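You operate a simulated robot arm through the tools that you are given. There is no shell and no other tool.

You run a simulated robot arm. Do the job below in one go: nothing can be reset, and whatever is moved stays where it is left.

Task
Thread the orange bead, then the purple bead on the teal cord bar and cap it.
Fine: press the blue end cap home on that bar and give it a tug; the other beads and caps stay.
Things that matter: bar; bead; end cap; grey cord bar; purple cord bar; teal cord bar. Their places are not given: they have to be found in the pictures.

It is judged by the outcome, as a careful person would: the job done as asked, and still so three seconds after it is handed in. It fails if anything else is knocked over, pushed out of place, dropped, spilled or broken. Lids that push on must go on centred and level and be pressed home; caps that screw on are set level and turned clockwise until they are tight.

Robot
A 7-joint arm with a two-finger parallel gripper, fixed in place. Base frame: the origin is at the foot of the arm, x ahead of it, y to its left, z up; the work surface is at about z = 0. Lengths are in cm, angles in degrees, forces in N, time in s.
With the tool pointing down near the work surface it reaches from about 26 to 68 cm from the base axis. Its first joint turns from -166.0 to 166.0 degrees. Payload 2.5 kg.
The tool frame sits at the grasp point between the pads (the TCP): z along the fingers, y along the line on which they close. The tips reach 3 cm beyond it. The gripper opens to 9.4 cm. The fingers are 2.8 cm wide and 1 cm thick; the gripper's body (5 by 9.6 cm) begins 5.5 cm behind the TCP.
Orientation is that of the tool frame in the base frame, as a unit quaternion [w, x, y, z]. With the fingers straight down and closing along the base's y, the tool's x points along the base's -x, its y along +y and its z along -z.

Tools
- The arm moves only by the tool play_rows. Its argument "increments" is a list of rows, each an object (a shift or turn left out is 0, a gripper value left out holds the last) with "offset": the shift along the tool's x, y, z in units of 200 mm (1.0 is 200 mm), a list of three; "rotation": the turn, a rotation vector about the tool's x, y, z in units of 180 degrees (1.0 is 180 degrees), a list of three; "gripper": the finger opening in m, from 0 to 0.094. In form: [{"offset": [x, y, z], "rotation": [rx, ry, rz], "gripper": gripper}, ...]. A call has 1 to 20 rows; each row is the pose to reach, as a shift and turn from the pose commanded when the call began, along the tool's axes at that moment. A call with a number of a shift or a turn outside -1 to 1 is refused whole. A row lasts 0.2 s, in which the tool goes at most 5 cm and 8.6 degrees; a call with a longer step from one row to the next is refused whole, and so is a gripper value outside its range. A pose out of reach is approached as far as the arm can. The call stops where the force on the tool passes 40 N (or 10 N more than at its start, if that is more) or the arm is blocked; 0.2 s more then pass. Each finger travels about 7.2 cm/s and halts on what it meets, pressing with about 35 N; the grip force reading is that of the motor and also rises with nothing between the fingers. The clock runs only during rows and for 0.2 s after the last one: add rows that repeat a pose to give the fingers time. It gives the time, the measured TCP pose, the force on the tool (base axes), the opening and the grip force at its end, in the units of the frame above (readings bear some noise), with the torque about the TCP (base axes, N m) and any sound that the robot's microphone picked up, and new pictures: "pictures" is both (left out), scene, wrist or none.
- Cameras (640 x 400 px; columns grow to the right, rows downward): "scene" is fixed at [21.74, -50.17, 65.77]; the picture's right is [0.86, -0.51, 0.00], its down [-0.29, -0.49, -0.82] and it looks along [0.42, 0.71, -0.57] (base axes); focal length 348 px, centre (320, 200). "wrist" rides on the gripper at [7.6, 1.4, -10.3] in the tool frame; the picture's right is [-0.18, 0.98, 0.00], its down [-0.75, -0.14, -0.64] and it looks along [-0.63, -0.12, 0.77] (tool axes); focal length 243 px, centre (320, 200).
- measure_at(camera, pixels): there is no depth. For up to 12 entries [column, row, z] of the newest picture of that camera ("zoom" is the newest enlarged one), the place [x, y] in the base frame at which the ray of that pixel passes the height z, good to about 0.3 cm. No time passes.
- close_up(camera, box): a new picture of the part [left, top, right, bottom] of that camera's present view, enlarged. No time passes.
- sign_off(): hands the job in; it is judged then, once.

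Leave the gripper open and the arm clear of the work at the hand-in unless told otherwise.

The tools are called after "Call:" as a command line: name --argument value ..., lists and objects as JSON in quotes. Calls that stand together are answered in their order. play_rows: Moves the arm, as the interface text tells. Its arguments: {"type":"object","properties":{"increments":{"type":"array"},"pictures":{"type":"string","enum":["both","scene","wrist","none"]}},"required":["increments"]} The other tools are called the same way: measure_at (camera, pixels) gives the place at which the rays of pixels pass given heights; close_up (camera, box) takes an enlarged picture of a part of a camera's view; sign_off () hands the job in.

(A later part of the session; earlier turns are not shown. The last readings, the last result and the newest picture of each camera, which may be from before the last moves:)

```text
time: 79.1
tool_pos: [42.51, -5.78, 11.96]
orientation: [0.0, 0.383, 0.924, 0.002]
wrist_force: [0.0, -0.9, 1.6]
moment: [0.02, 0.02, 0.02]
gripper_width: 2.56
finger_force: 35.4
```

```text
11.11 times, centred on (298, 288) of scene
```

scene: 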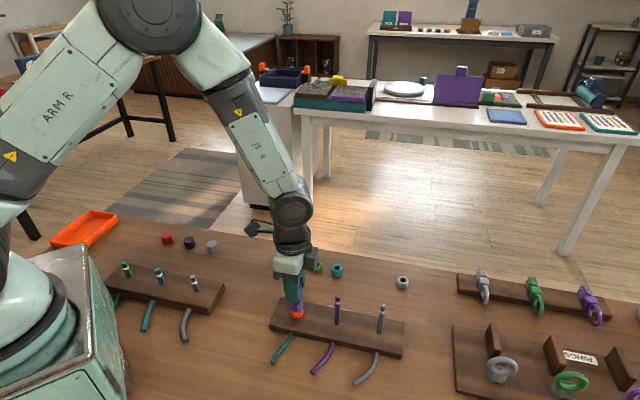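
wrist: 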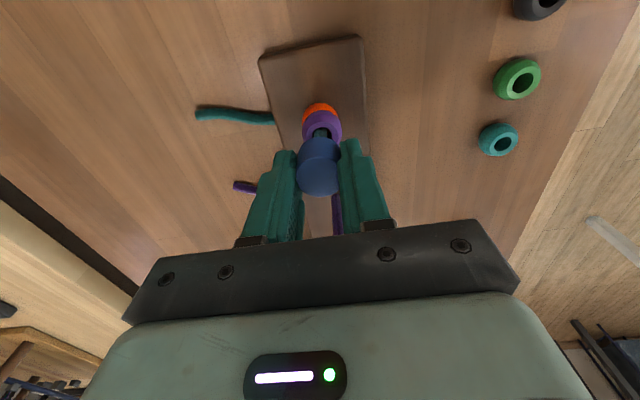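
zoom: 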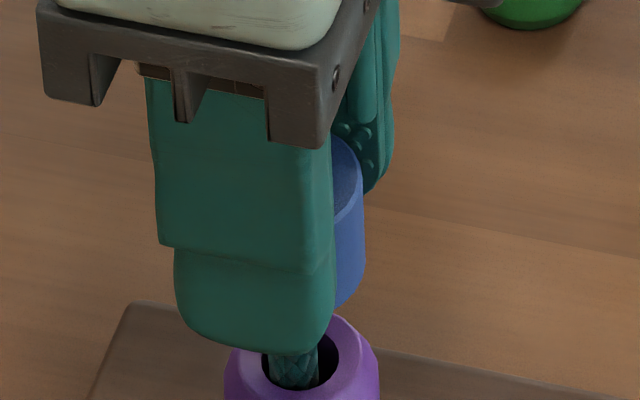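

There's no retention in the grip at 27 N. Earlier, after the 42–44 N press from above, the cap behaved rigidly when I gripped it, so pressing from above is what seats it. My first tug was too coarse to be informative. I'll set the cap down lightly, release it and press from above again.

Call:
play_rows --increments '[{"offset": [0, 0, 0.003]}, {"offset": [0, 0, 0.005]}, {"offset": [0, 0, 0.005]}]' --pictures "none"

Call:
play_rows --increments '[{"offset": [0, 0, 0], "gripper": 0.027}, {"offset": [0, 0, 0], "gripper": 0.03}, {"offset": [0, 0, 0], "gripper": 0.05}, {"offset": [0, 0, 0], "gripper": 0.05}, {"offset": [0, 0, 0], "gripper": 0.05}]'

Call:
close_up --camera "wrist" --box '[270, 100, 370, 205]'

Call:
close_up --camera "scene" --box '[274, 270, 322, 306]'

```text
time: 79.9
tool_pos: [42.43, -5.72, 11.91]
orientation: [-0.001, 0.383, 0.924, 0.0]
wrist_force: [0.1, 0.5, 1.1]
moment: [0.01, -0.03, 0.01]
gripper_width: 2.58
finger_force: 35.3
```

```text
time: 81.1
tool_pos: [42.43, -5.65, 11.84]
orientation: [-0.001, 0.382, 0.924, 0.001]
wrist_force: [0.2, 0.3, 0.1]
moment: [-0.02, 0.0, -0.02]
gripper_width: 5.0
finger_force: 0.1
```

scene: 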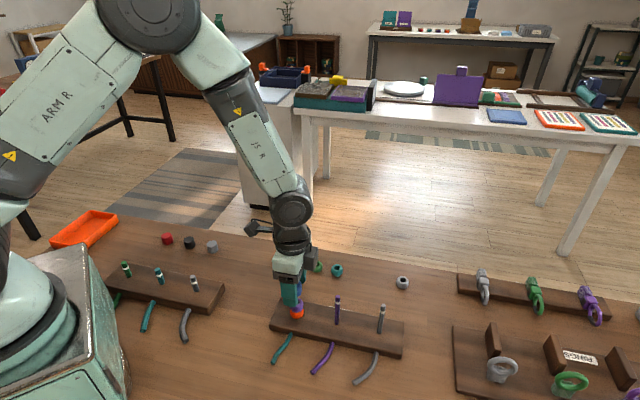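
wrist: 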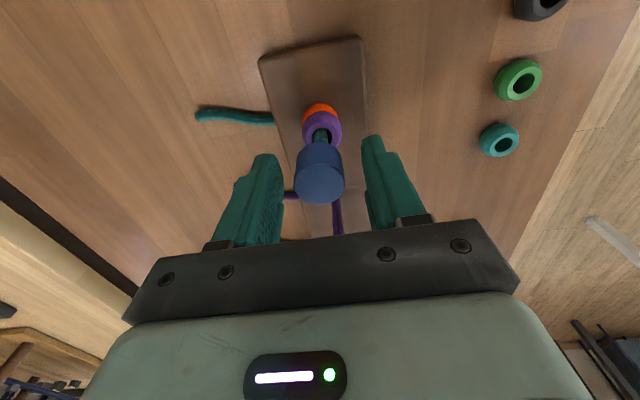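

```text
3.81 times, centred on (320, 152) of wrist
```

zoom: 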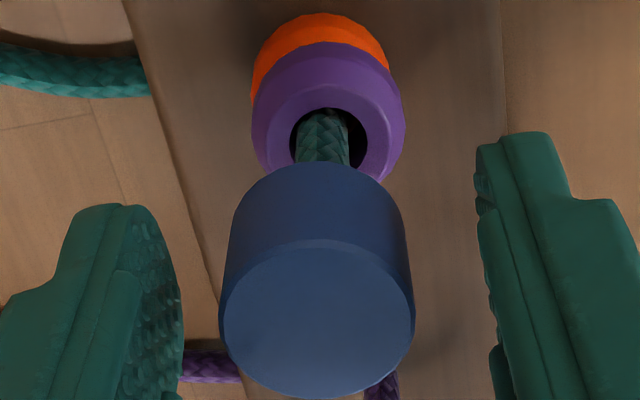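

```text
11.11 times, centred on (298, 288) of scene
```

zoom: 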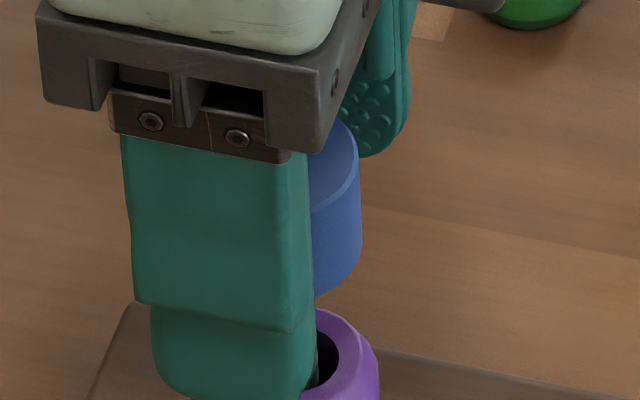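

On release the cap rises again by about half a centimetre, so a light spring pushes it up unless it's latched. After the 42 N press from above it stayed down, so that press did latch it and my 0.08 cm tug (about 20 N) pulled it back off. I'll press from above again and then tug much more gently.

Call:
play_rows --increments '[{"offset": [0, 0, -0.05]}, {"offset": [0, 0, -0.12]}, {"offset": [-0.003, -0.001, -0.19]}, {"offset": [-0.003, -0.001, -0.19], "gripper": 0.0}, {"offset": [-0.003, -0.001, -0.19], "gripper": 0.0}, {"offset": [-0.003, -0.001, -0.19], "gripper": 0.0}, {"offset": [-0.003, -0.001, -0.19], "gripper": 0.0}, {"offset": [-0.003, -0.001, -0.16]}, {"offset": [-0.003, -0.001, -0.16]}]'

Call:
close_up --camera "wrist" --box '[270, 100, 370, 205]'

Call:
close_up --camera "scene" --box '[274, 270, 322, 306]'

```text
time: 83.1
tool_pos: [42.47, -5.82, 14.94]
orientation: [-0.001, 0.382, 0.924, 0.001]
wrist_force: [-0.2, 0.1, 0.3]
moment: [-0.01, -0.01, -0.01]
gripper_width: 0.0
finger_force: 32.8
```

scene: 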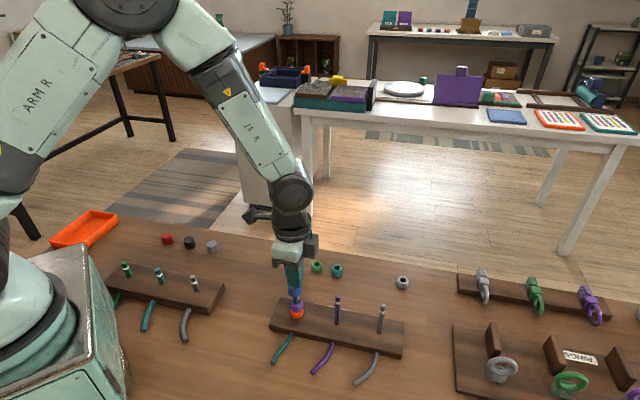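
wrist: 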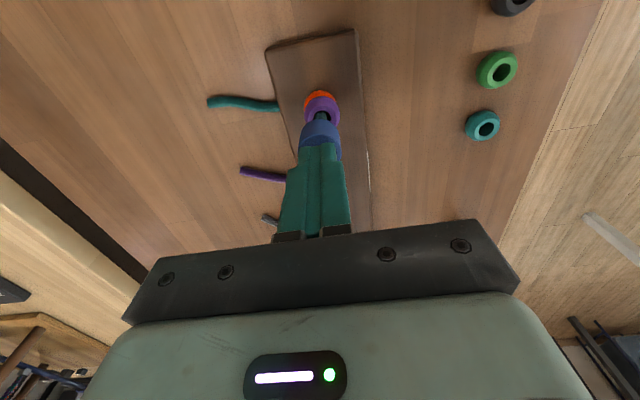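

```text
3.81 times, centred on (320, 152) of wrist
```

zoom: 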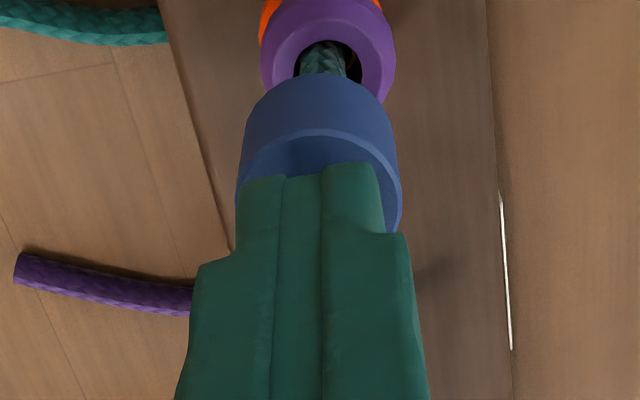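

```text
11.11 times, centred on (298, 288) of scene
```

zoom: 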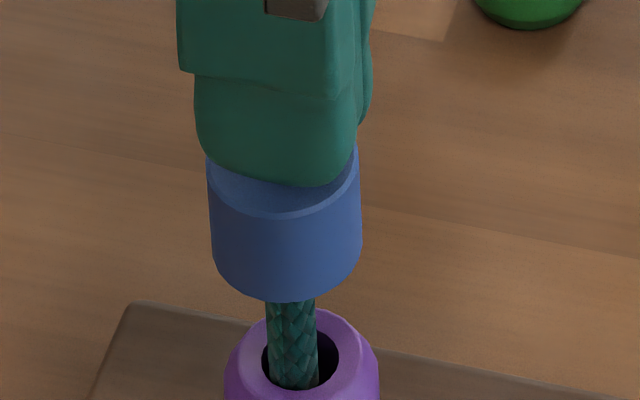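

Fingertips, cap and bar are lined up. I'll press down: quickly for 0.8 cm, then in small steps until the force limit.

Call:
play_rows --increments '[{"offset": [0, 0, 0.015]}, {"offset": [0, 0, 0.03]}, {"offset": [0, 0, 0.042]}, {"offset": [0, 0, 0.05]}, {"offset": [0, 0, 0.054]}, {"offset": [0, 0, 0.057]}, {"offset": [0, 0, 0.06]}, {"offset": [0, 0, 0.063]}, {"offset": [0, 0, 0.066]}, {"offset": [0, 0, 0.069]}, {"offset": [0, 0, 0.072]}, {"offset": [0, 0, 0.075]}]'

Call:
close_up --camera "scene" --box '[274, 270, 322, 306]'

Call:
close_up --camera "wrist" --box '[270, 100, 370, 205]'

```text
time: 85.4
tool_pos: [42.55, -5.82, 13.91]
orientation: [0.002, 0.382, 0.924, 0.001]
wrist_force: [-3.8, 0.4, 13.4]
moment: [0.04, 0.1, 0.01]
gripper_width: 0.0
finger_force: 32.5
stopped in row 11: the force on the tool passed its limit at 43 N (the readings are from after the stop); the commanded pose is now the measured one
```

scene: 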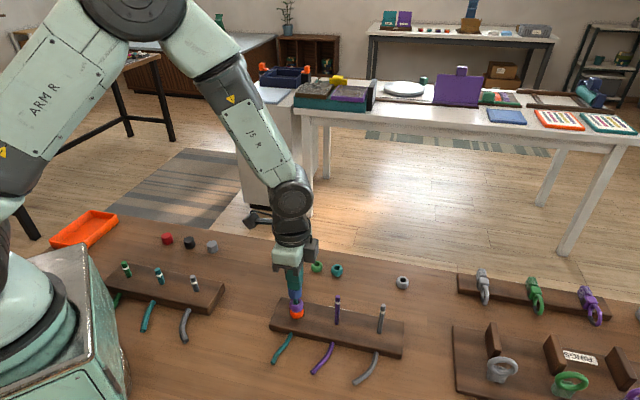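
wrist: 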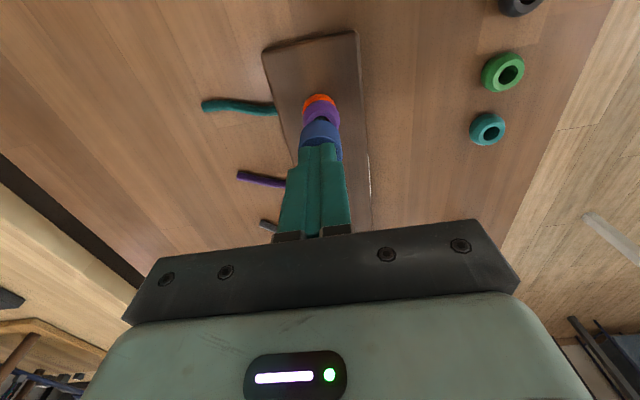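

```text
11.11 times, centred on (298, 288) of scene
```

zoom: 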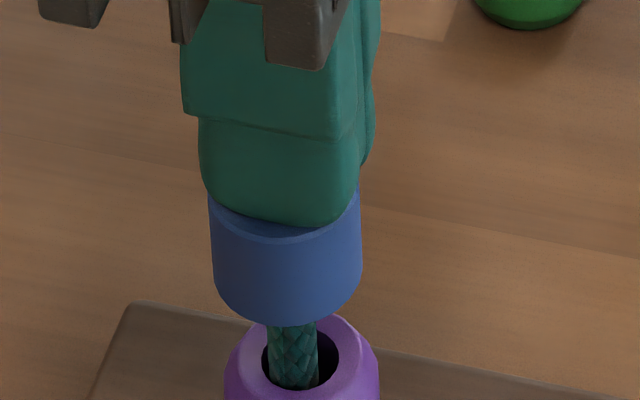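

```text
3.81 times, centred on (320, 152) of wrist
```

zoom: 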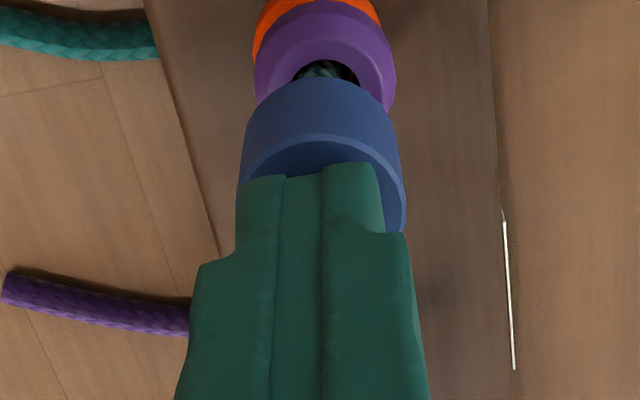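

Stopped at 43 N with 13 N left on. I'll press again from here in finer steps to about 37 N and hold it for a moment.

Call:
play_rows --increments '[{"offset": [0, 0, 0.001]}, {"offset": [0, 0, 0.002]}, {"offset": [0, 0, 0.003]}, {"offset": [0, 0, 0.004]}, {"offset": [0, 0, 0.005]}, {"offset": [0, 0, 0.006]}, {"offset": [0, 0, 0.0065]}, {"offset": [0, 0, 0.0065]}, {"offset": [0, 0, 0.0065]}, {"offset": [0, 0, 0.0065]}]'

Call:
close_up --camera "scene" --box '[268, 265, 328, 310]'

```text
time: 86.4
tool_pos: [42.52, -5.86, 13.91]
orientation: [0.001, 0.384, 0.923, 0.002]
wrist_force: [-5.3, 0.1, 15.1]
moment: [0.01, 0.16, 0.01]
gripper_width: 0.0
finger_force: 33.1
stopped in row 5: the force on the tool passed its limit at 43 N (the readings are from after the stop); the commanded pose is now the measured one
```

scene: 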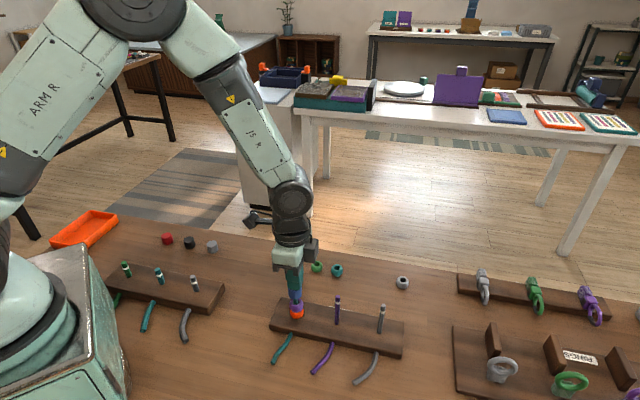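
wrist: 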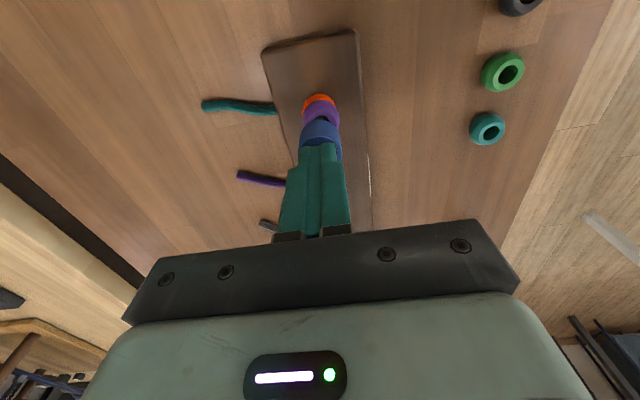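

```text
8.89 times, centred on (298, 288) of scene
```

zoom: 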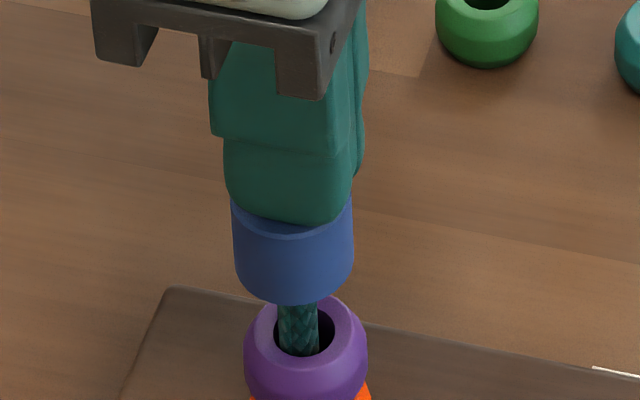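

The cap's lower edge is now at row 305, the same level as when it stayed down before, so this second press moved it the last couple of millimetres. I'll press once more to confirm there's no further travel.

Call:
play_rows --increments '[{"offset": [0, 0, 0.001]}, {"offset": [0, 0, 0.002]}, {"offset": [0, 0, 0.003]}, {"offset": [0, 0, 0.004]}, {"offset": [0, 0, 0.005]}, {"offset": [0, 0, 0.006]}, {"offset": [0, 0, 0.007]}]'

Call:
close_up --camera "scene" --box '[268, 265, 328, 310]'

```text
time: 87.6
tool_pos: [42.56, -5.81, 13.88]
orientation: [0.002, 0.383, 0.924, 0.003]
wrist_force: [-4.8, -0.4, 14.3]
moment: [0.03, 0.18, 0.0]
gripper_width: 0.0
finger_force: 33.0
stopped in row 6: the force on the tool passed its limit at 42 N (the readings are from after the stop); the commanded pose is now the measured one
```

scene: 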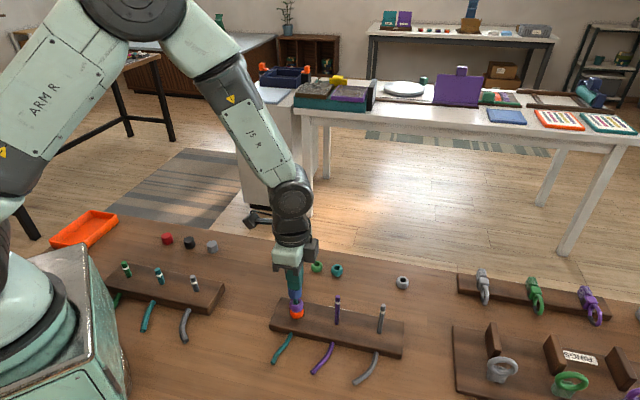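
wrist: 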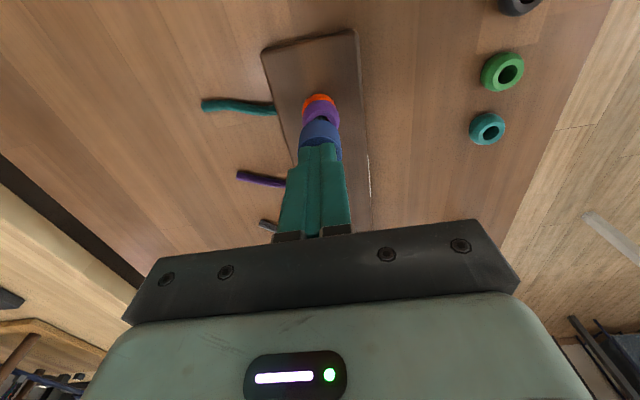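

```text
8.89 times, centred on (298, 288) of scene
```

zoom: 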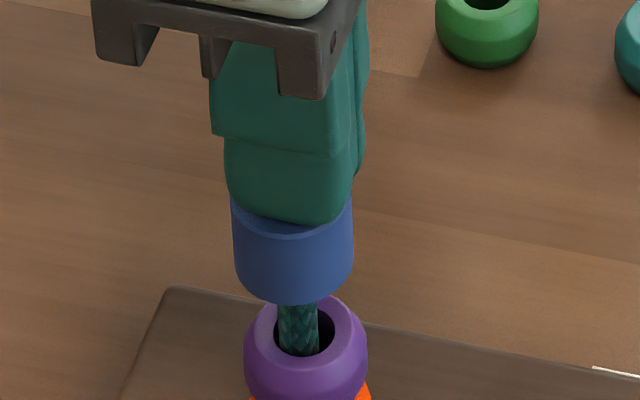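

No further travel at 42 N, so it's at its stop. I'll lift off and check that the cap stays down and level.

Call:
play_rows --increments '[{"offset": [0, 0, -0.01]}, {"offset": [0, 0, -0.04]}, {"offset": [0, 0, -0.1]}, {"offset": [0, 0, -0.15]}, {"offset": [0, 0, -0.15]}]'

Call:
close_up --camera "scene" --box '[268, 265, 328, 310]'

Call:
close_up --camera "wrist" --box '[270, 80, 370, 165]'

```text
time: 88.8
tool_pos: [42.54, -5.62, 16.83]
orientation: [0.003, 0.383, 0.924, 0.002]
wrist_force: [-0.3, -1.5, -0.3]
moment: [-0.04, 0.01, 0.01]
gripper_width: 0.0
finger_force: 32.7
```

scene: 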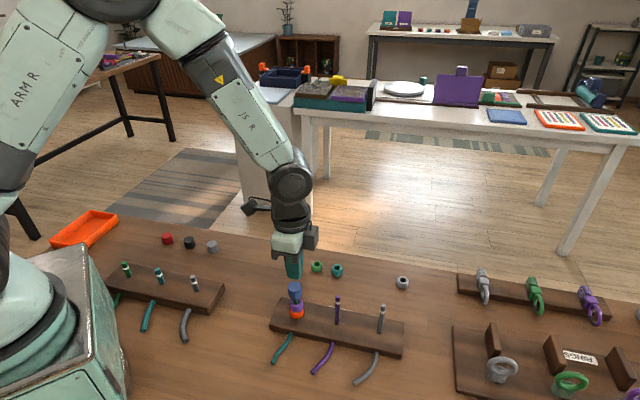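
wrist: 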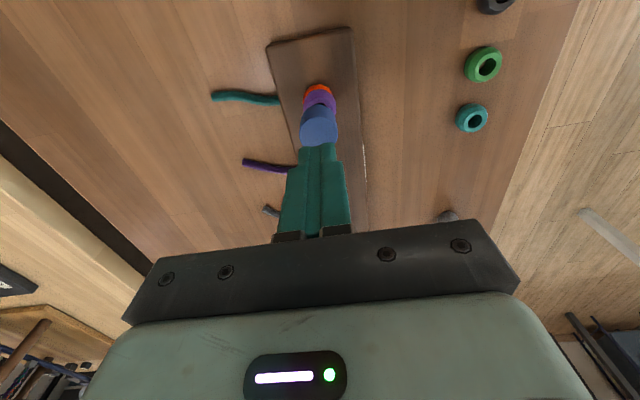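

```text
8.89 times, centred on (298, 288) of scene
```

zoom: 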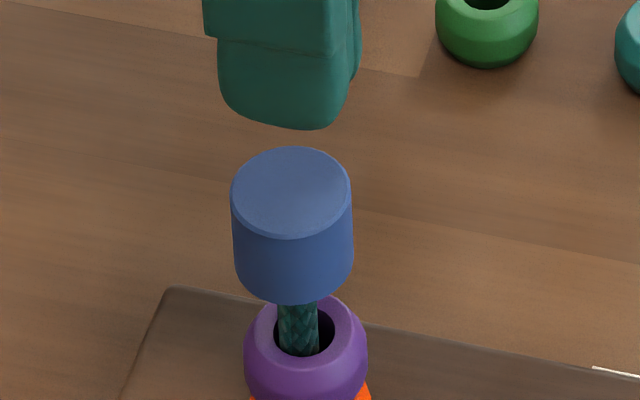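

```text
4.71 times, centred on (320, 122) of wrist
```

zoom: 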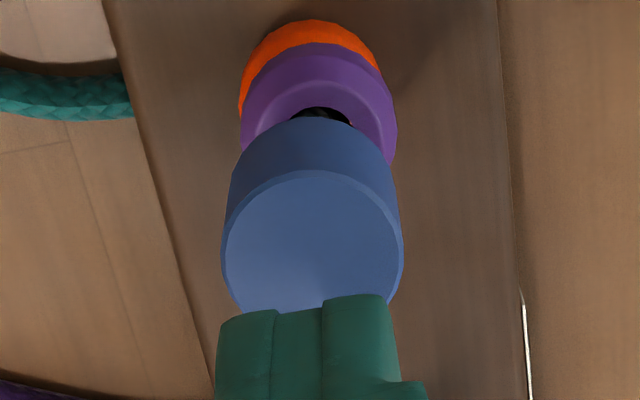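

The cap stays down, in exactly the same seated position as after the first successful press. Now a careful tug: I'll open, centre on the cap (+0.2 x, -0.14 y) and come down around it.

Call:
play_rows --increments '[{"offset": [0.01, -0.007, 0], "gripper": 0.05}, {"offset": [0.01, -0.007, 0], "gripper": 0.05}, {"offset": [0.01, -0.007, 0], "gripper": 0.05}, {"offset": [0.01, -0.007, 0.06]}, {"offset": [0.01, -0.007, 0.13]}, {"offset": [0.01, -0.007, 0.19]}, {"offset": [0.01, -0.007, 0.232]}, {"offset": [0.01, -0.007, 0.232]}]'

Call:
close_up --camera "wrist" --box '[250, 105, 390, 225]'

Call:
close_up --camera "scene" --box '[268, 265, 328, 310]'

```text
time: 90.6
tool_pos: [42.47, -5.7, 12.21]
orientation: [0.002, 0.385, 0.923, 0.002]
wrist_force: [0.6, -1.3, 0.2]
moment: [-0.05, -0.02, -0.02]
gripper_width: 5.0
finger_force: 0.0
```

scene: 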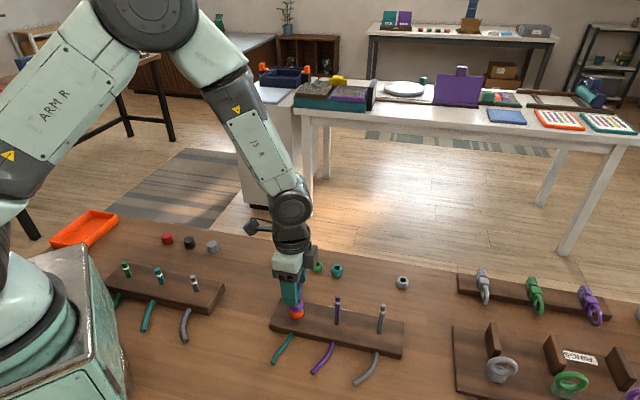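
wrist: 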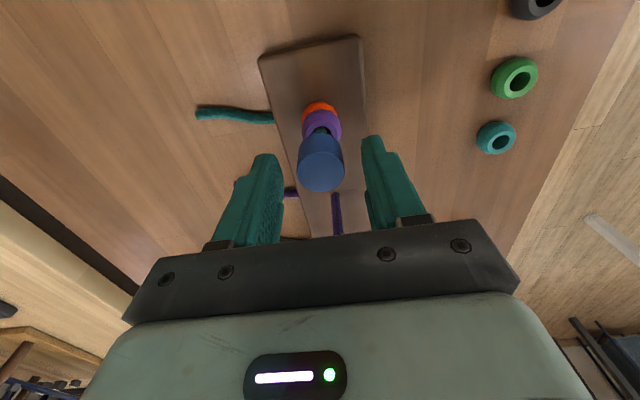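

```text
3.33 times, centred on (320, 165) of wrist
```

zoom: 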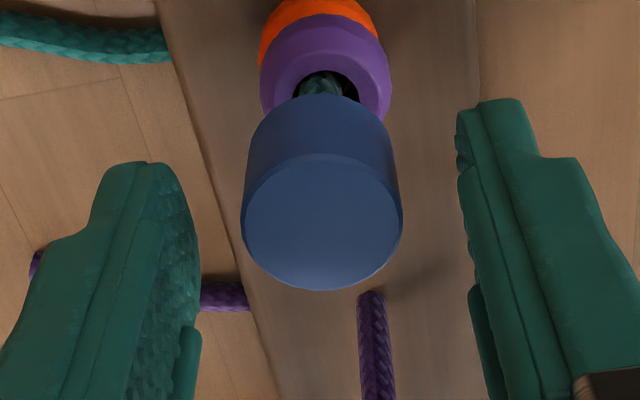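

```text
8.89 times, centred on (298, 288) of scene
```

zoom: 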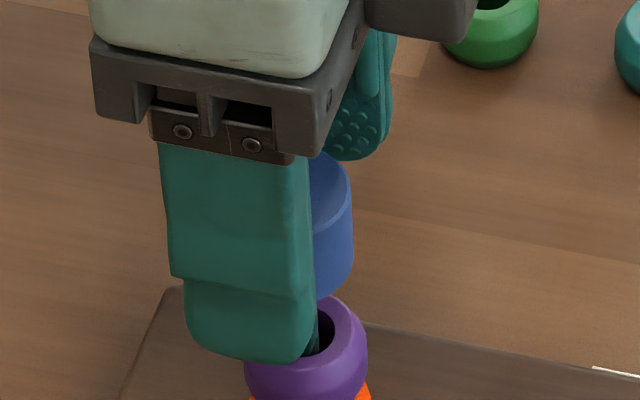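

The cap is centred between the fingers to 0.02 cm, with the pads overlapping its upper 1.5 cm. I'll close and read the forces.

Call:
play_rows --increments '[{"offset": [0, -0.001, 0], "gripper": 0.035}, {"offset": [0, -0.001, 0], "gripper": 0.028}, {"offset": [0, -0.001, 0], "gripper": 0.024}, {"offset": [0, -0.001, 0], "gripper": 0.024}]'

Call:
close_up --camera "scene" --box '[268, 265, 328, 310]'

```text
time: 91.6
tool_pos: [42.34, -5.71, 12.2]
orientation: [0.003, 0.383, 0.924, 0.003]
wrist_force: [9.7, 7.5, -6.2]
moment: [0.11, -0.17, -0.03]
gripper_width: 2.57
finger_force: 35.2
```

scene: 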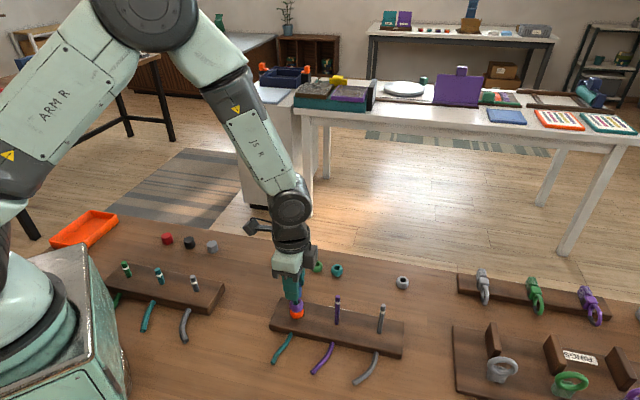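
wrist: 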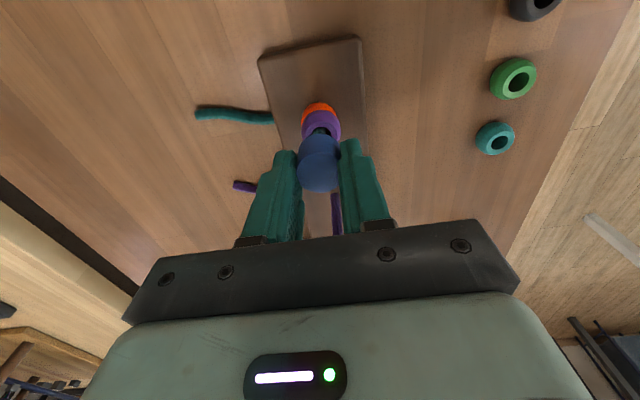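

```text
8.89 times, centred on (298, 288) of scene
```

zoom: 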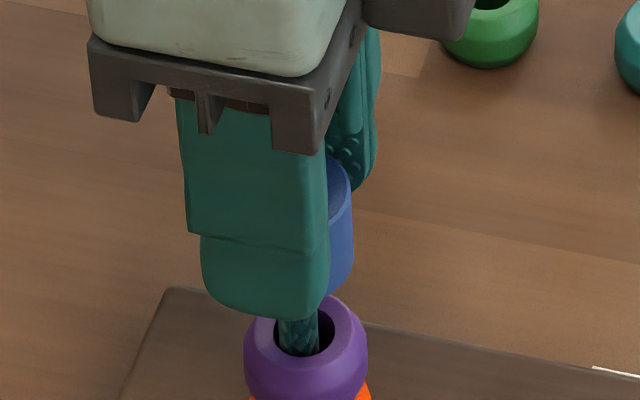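

The grip again shows a rigid cap: 12 N sideways, and the cap is pulling the tool down with 6 N without moving. It's held. I'll add a very small explicit upward tug of 0.01–0.02 cm and read the force.

Call:
play_rows --increments '[{"offset": [0, 0, -0.0005]}, {"offset": [0, 0, -0.001]}, {"offset": [0, 0, -0.001]}]'

Call:
close_up --camera "scene" --box '[268, 265, 328, 310]'

```text
time: 92.4
tool_pos: [42.36, -5.69, 12.15]
orientation: [0.003, 0.382, 0.924, 0.003]
wrist_force: [11.2, 20.4, 2.4]
moment: [0.32, -0.17, 0.02]
gripper_width: 2.57
finger_force: 35.0
```

scene: 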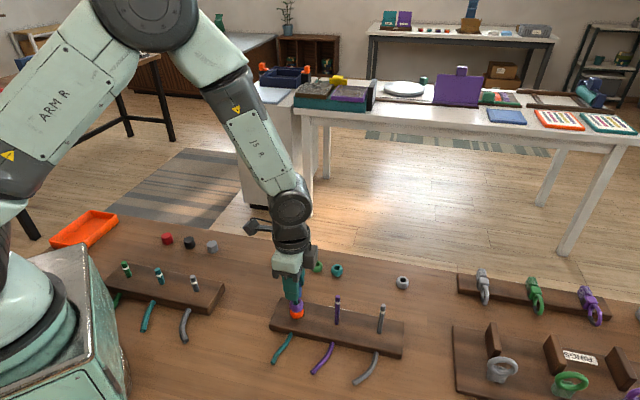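
wrist: 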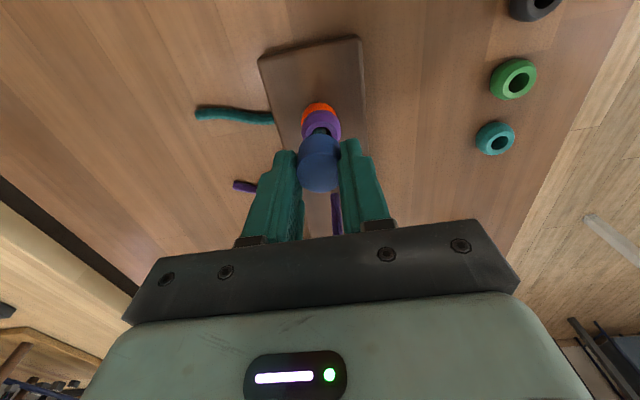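

```text
8.89 times, centred on (298, 288) of scene
```

zoom: 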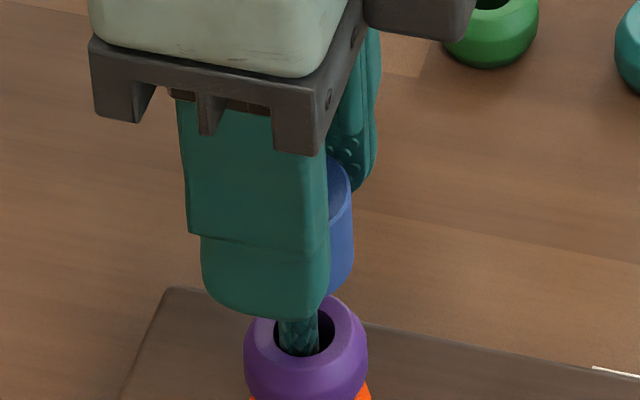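

The cap is still rigid: side load 23 N, while small arm errors turn directly into force. I'll ease the sideways load a little (+0.04 cm y) while pulling up a tiny 0.03 cm.

Call:
play_rows --increments '[{"offset": [0.0005, 0.002, 0]}, {"offset": [0.0005, 0.002, -0.0015]}, {"offset": [0.0005, 0.002, -0.0015]}]'

Call:
close_up --camera "scene" --box '[268, 265, 328, 310]'

```text
time: 93.2
tool_pos: [42.21, -5.97, 12.33]
orientation: [0.001, 0.384, 0.923, 0.002]
wrist_force: [0.2, 4.9, -0.5]
moment: [0.17, -0.03, 0.01]
gripper_width: 2.59
finger_force: 34.7
```

scene: 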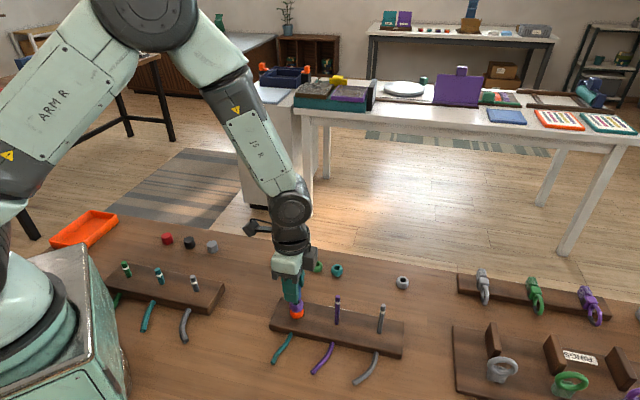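
wrist: 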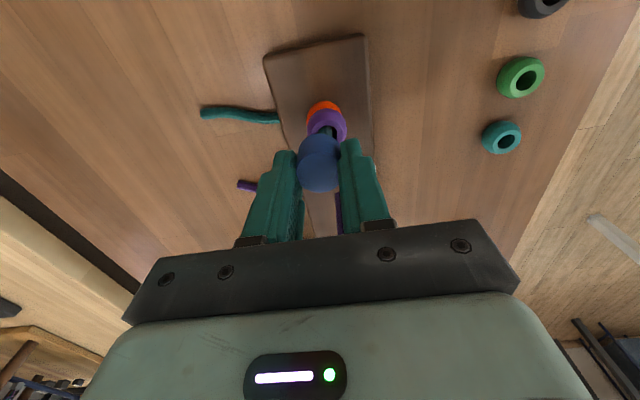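

```text
8.89 times, centred on (298, 288) of scene
```

zoom: 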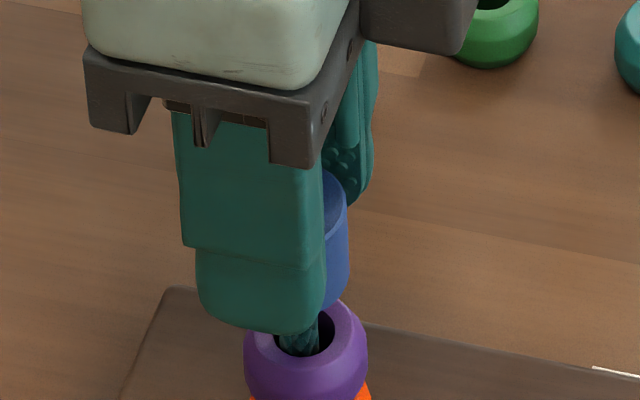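

The tool jumped sideways, so the cap has come unlatched again. With a full 35 N grip, small arm errors overload it. Next time I'll tug with only a light grip that slips before it can pull the cap off. First I'll see where the cap is now.

Call:
close_up --camera "wrist" --box '[270, 100, 370, 205]'

Call:
close_up --camera "scene" --box '[274, 270, 322, 306]'

```text
3.81 times, centred on (320, 152) of wrist
```

zoom: 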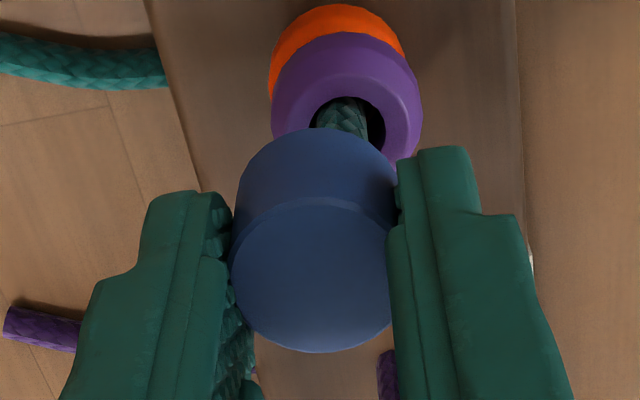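

```text
11.11 times, centred on (298, 288) of scene
```

zoom: 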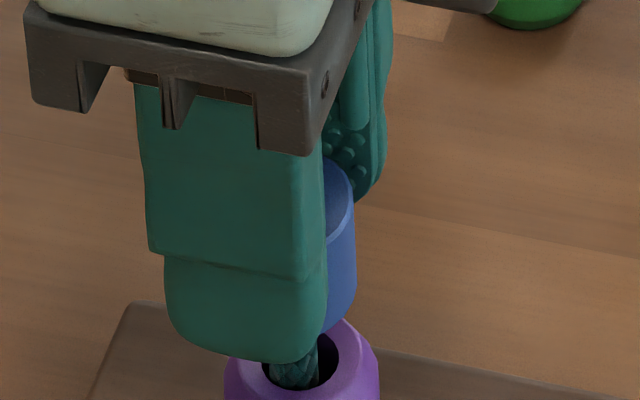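

The cap is now off axis by about 0.3 cm along -y while still gripped. I'll bring it gently back over the bar (+0.25 cm y) and watch the force.

Call:
play_rows --increments '[{"offset": [0, 0.004, 0]}, {"offset": [0, 0.008, 0]}, {"offset": [0, 0.0125, 0]}, {"offset": [0, 0.0125, 0]}]'

Call:
close_up --camera "wrist" --box '[270, 100, 370, 205]'

Call:
close_up --camera "scene" --box '[274, 270, 322, 306]'

```text
time: 94.2
tool_pos: [42.48, -5.49, 12.21]
orientation: [0.001, 0.384, 0.923, 0.001]
wrist_force: [-0.1, 0.0, 0.7]
moment: [0.0, -0.03, -0.03]
gripper_width: 2.58
finger_force: 34.6
```

scene: 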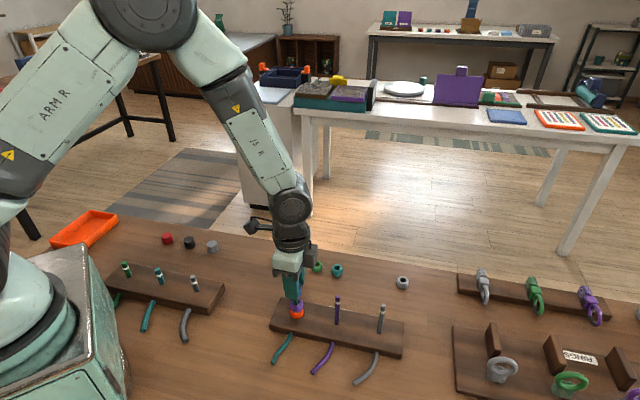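
wrist: 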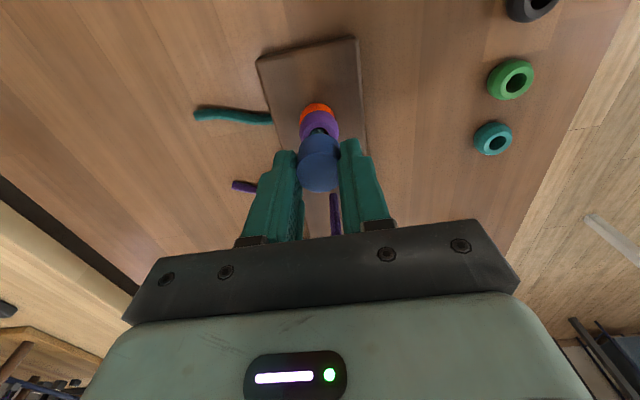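

```text
3.81 times, centred on (320, 152) of wrist
```

zoom: 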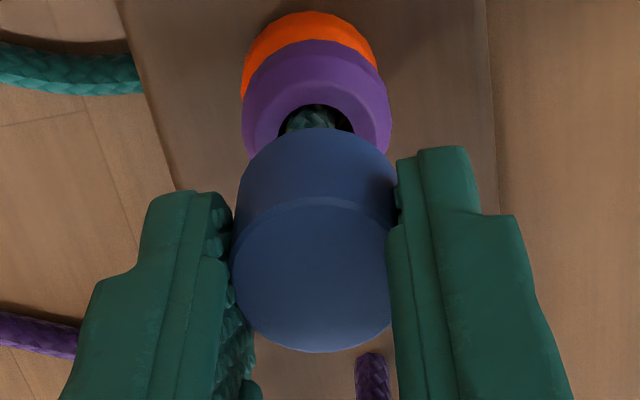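

```text
11.11 times, centred on (298, 288) of scene
```

zoom: 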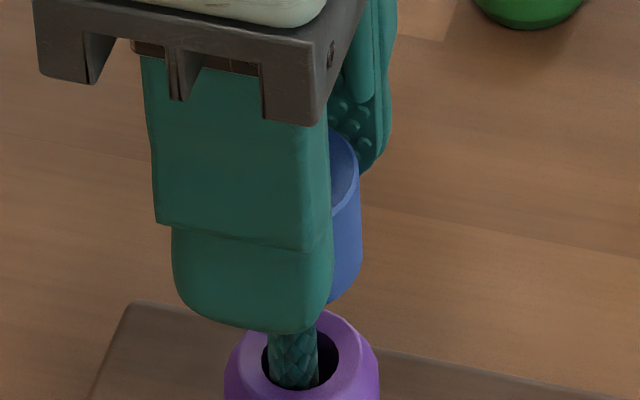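

The cap is loose and free again. I'll centre it (-0.15 cm y) and release it for another press from above.

Call:
play_rows --increments '[{"offset": [0, -0.004, 0]}, {"offset": [0, -0.0075, 0]}, {"offset": [0, -0.0075, 0]}]' --pictures "wrist"

Call:
close_up --camera "wrist" --box '[270, 100, 370, 205]'

Call:
close_up --camera "scene" --box '[274, 270, 322, 306]'

```text
time: 95.0
tool_pos: [42.5, -5.71, 12.25]
orientation: [0.001, 0.383, 0.924, 0.002]
wrist_force: [-1.2, -0.2, 0.7]
moment: [0.01, -0.02, 0.0]
gripper_width: 2.59
finger_force: 35.2
```

wrist: 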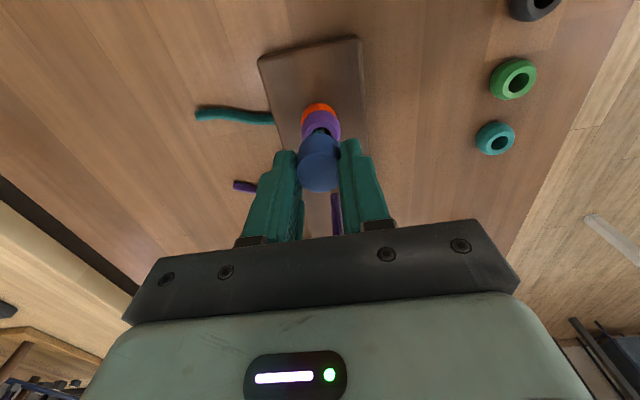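

```text
3.81 times, centred on (320, 152) of wrist
```

zoom: 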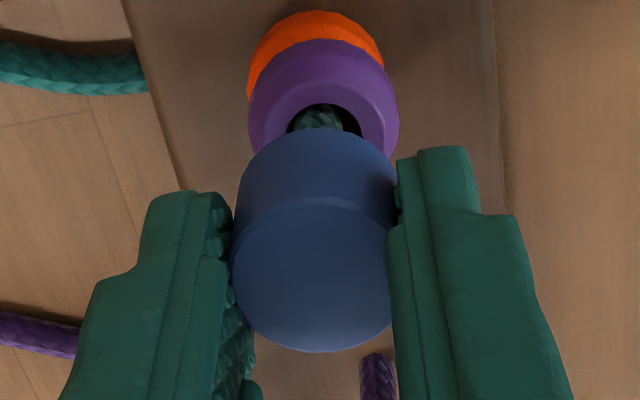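

```text
11.11 times, centred on (298, 288) of scene
```

zoom: 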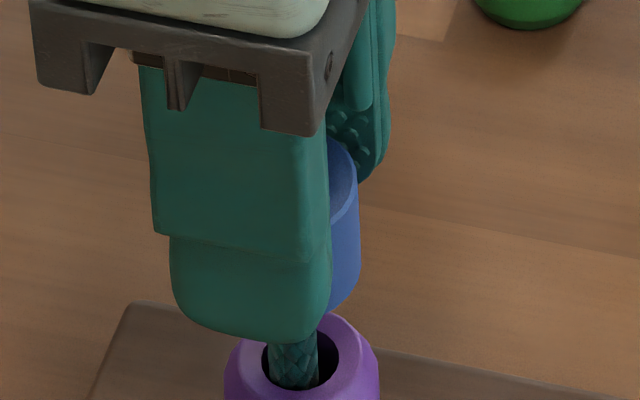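

Centred again. I'll release, rise, close the fingers and line up above the cap for the press.

Call:
play_rows --increments '[{"offset": [0, 0, 0], "gripper": 0.027}, {"offset": [0, 0, 0], "gripper": 0.03}, {"offset": [0, 0, 0], "gripper": 0.05}, {"offset": [0, 0, 0], "gripper": 0.05}, {"offset": [0, 0, -0.05]}, {"offset": [0, 0, -0.12]}, {"offset": [0, 0, -0.17]}, {"offset": [0, 0, -0.17], "gripper": 0.0}, {"offset": [0, 0, -0.17], "gripper": 0.0}, {"offset": [0, 0, -0.17], "gripper": 0.0}, {"offset": [0, 0, -0.17], "gripper": 0.0}, {"offset": [0, 0, -0.14]}, {"offset": [0, 0, -0.14]}]'

Call:
close_up --camera "wrist" --box '[270, 100, 370, 205]'

Call:
close_up --camera "scene" --box '[268, 265, 328, 310]'

```text
time: 97.8
tool_pos: [42.31, -5.6, 14.97]
orientation: [0.002, 0.383, 0.924, 0.003]
wrist_force: [-1.0, 0.0, 0.2]
moment: [0.02, 0.03, 0.0]
gripper_width: 0.02
finger_force: 33.1
```

scene: 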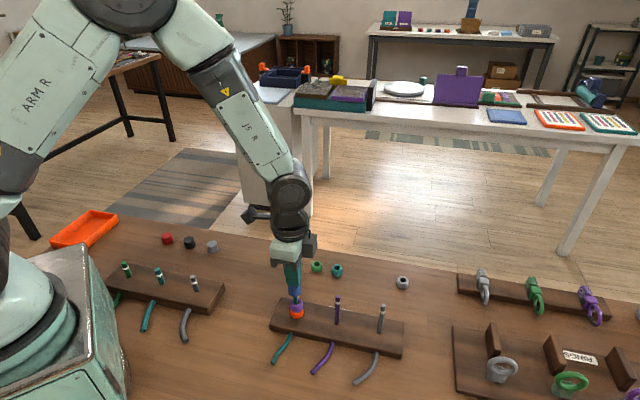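
wrist: 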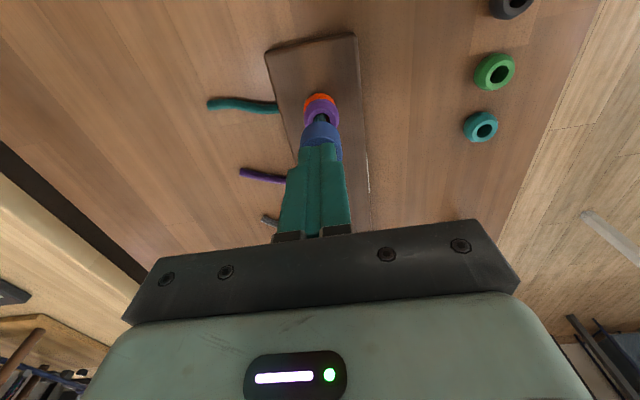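

```text
3.81 times, centred on (320, 152) of wrist
```

zoom: 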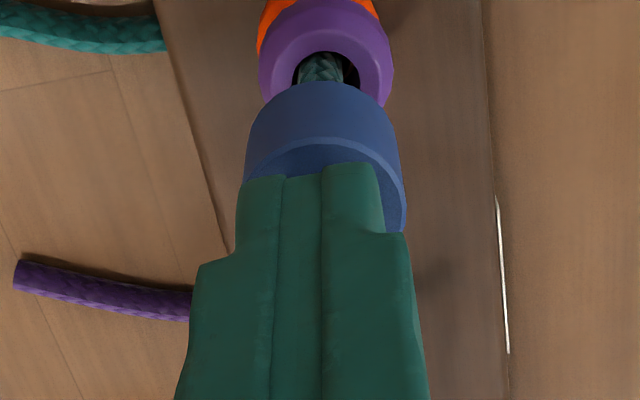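

```text
8.89 times, centred on (298, 288) of scene
```

zoom: 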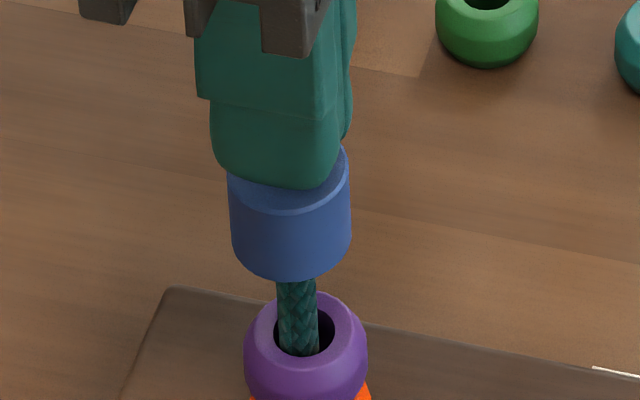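

The cap is perched as before, with its lower edge at row 280, and is centred. I'll press down again in fine steps until the force limit.

Call:
play_rows --increments '[{"offset": [0.001, 0, 0.015]}, {"offset": [0.001, 0, 0.03]}, {"offset": [0.001, 0, 0.042]}, {"offset": [0.001, 0, 0.05]}, {"offset": [0.001, 0, 0.053]}, {"offset": [0.001, 0, 0.055]}, {"offset": [0.001, 0, 0.057]}, {"offset": [0.001, 0, 0.059]}, {"offset": [0.001, 0, 0.061]}, {"offset": [0.001, 0, 0.063]}, {"offset": [0.001, 0, 0.065]}, {"offset": [0.001, 0, 0.067]}, {"offset": [0.001, 0, 0.069]}, {"offset": [0.001, 0, 0.071]}, {"offset": [0.001, 0, 0.073]}, {"offset": [0.001, 0, 0.075]}]'

Call:
close_up --camera "scene" --box '[268, 265, 328, 310]'

```text
time: 100.1
tool_pos: [42.4, -5.67, 13.9]
orientation: [0.002, 0.383, 0.924, 0.003]
wrist_force: [-4.6, 0.0, 14.7]
moment: [-0.03, 0.18, -0.01]
gripper_width: 0.0
finger_force: 33.0
stopped in row 11: the force on the tool passed its limit at 42 N (the readings are from after the stop); the commanded pose is now the measured one
```

scene: 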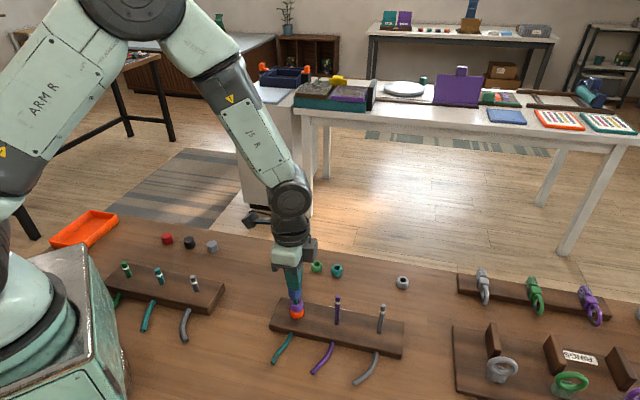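
wrist: 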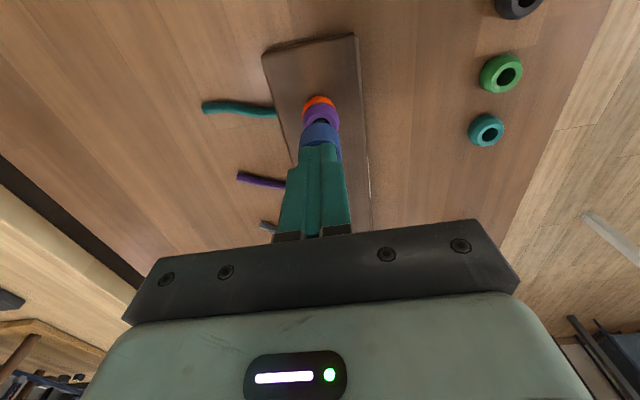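

```text
8.89 times, centred on (298, 288) of scene
```

zoom: 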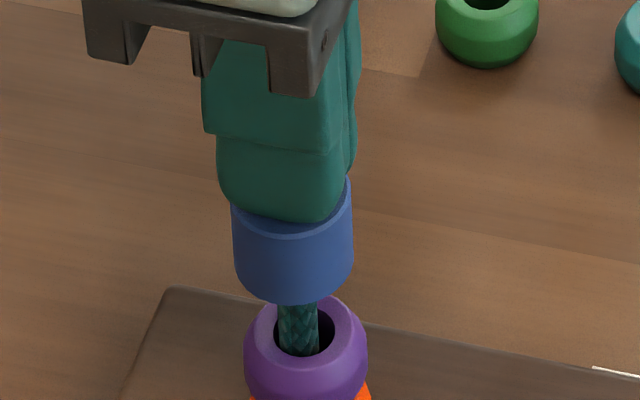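

The cap is back at the same seated position, with its lower edge at row 305. I'll lift off, check that it stays, and open the fingers above it.

Call:
play_rows --increments '[{"offset": [0, 0, -0.01]}, {"offset": [0, 0, -0.05]}, {"offset": [0, 0, -0.1]}, {"offset": [0.008, -0.004, -0.1], "gripper": 0.05}, {"offset": [0.008, -0.004, -0.1], "gripper": 0.05}, {"offset": [0.008, -0.004, -0.1], "gripper": 0.05}]'

Call:
close_up --camera "scene" --box '[268, 265, 328, 310]'

Call:
close_up --camera "wrist" --box '[250, 85, 390, 205]'

```text
time: 101.5
tool_pos: [42.4, -5.55, 15.8]
orientation: [0.002, 0.383, 0.924, 0.004]
wrist_force: [0.6, -0.8, -0.2]
moment: [-0.03, -0.01, 0.0]
gripper_width: 5.0
finger_force: 0.0
```

scene: 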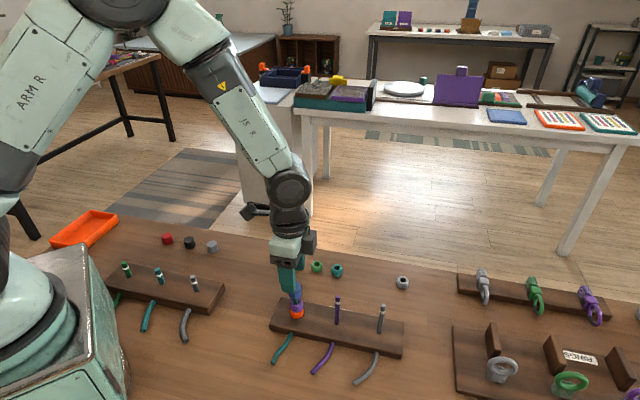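
wrist: 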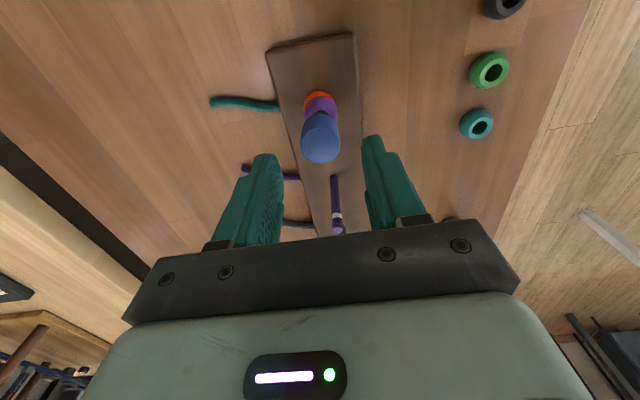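

```text
8.89 times, centred on (298, 288) of scene
```

zoom: 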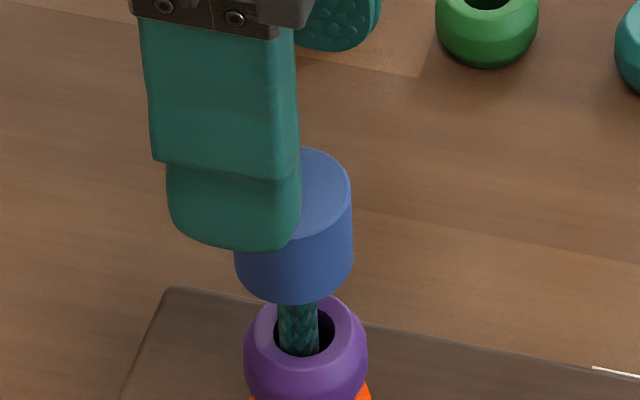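

```text
3.33 times, centred on (320, 145) of wrist
```

zoom: 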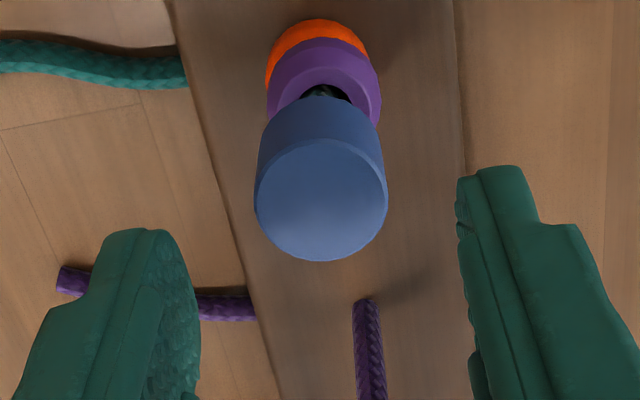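

The cap stays seated. I'll come down around it to z ≈ 12.4 with small centring corrections.

Call:
play_rows --increments '[{"offset": [-0.005, -0.002, 0.05]}, {"offset": [-0.005, -0.002, 0.1]}, {"offset": [-0.005, -0.002, 0.15]}, {"offset": [-0.005, -0.002, 0.17]}, {"offset": [-0.005, -0.002, 0.17]}]' --pictures "wrist"

Call:
close_up --camera "wrist" --box '[250, 105, 390, 225]'

```text
time: 102.7
tool_pos: [42.39, -5.63, 12.5]
orientation: [0.002, 0.384, 0.923, 0.003]
wrist_force: [0.6, -0.5, -0.9]
moment: [0.04, 0.01, 0.0]
gripper_width: 5.01
finger_force: 0.1
```

wrist: 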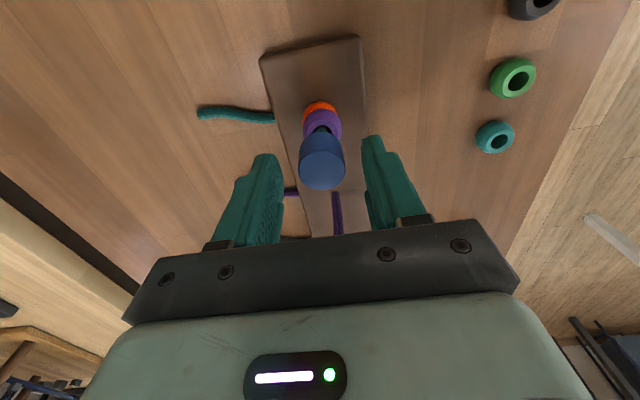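

```text
3.33 times, centred on (320, 165) of wrist
```

zoom: 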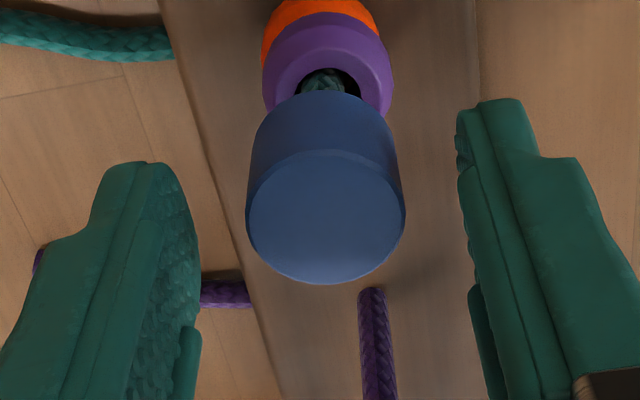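

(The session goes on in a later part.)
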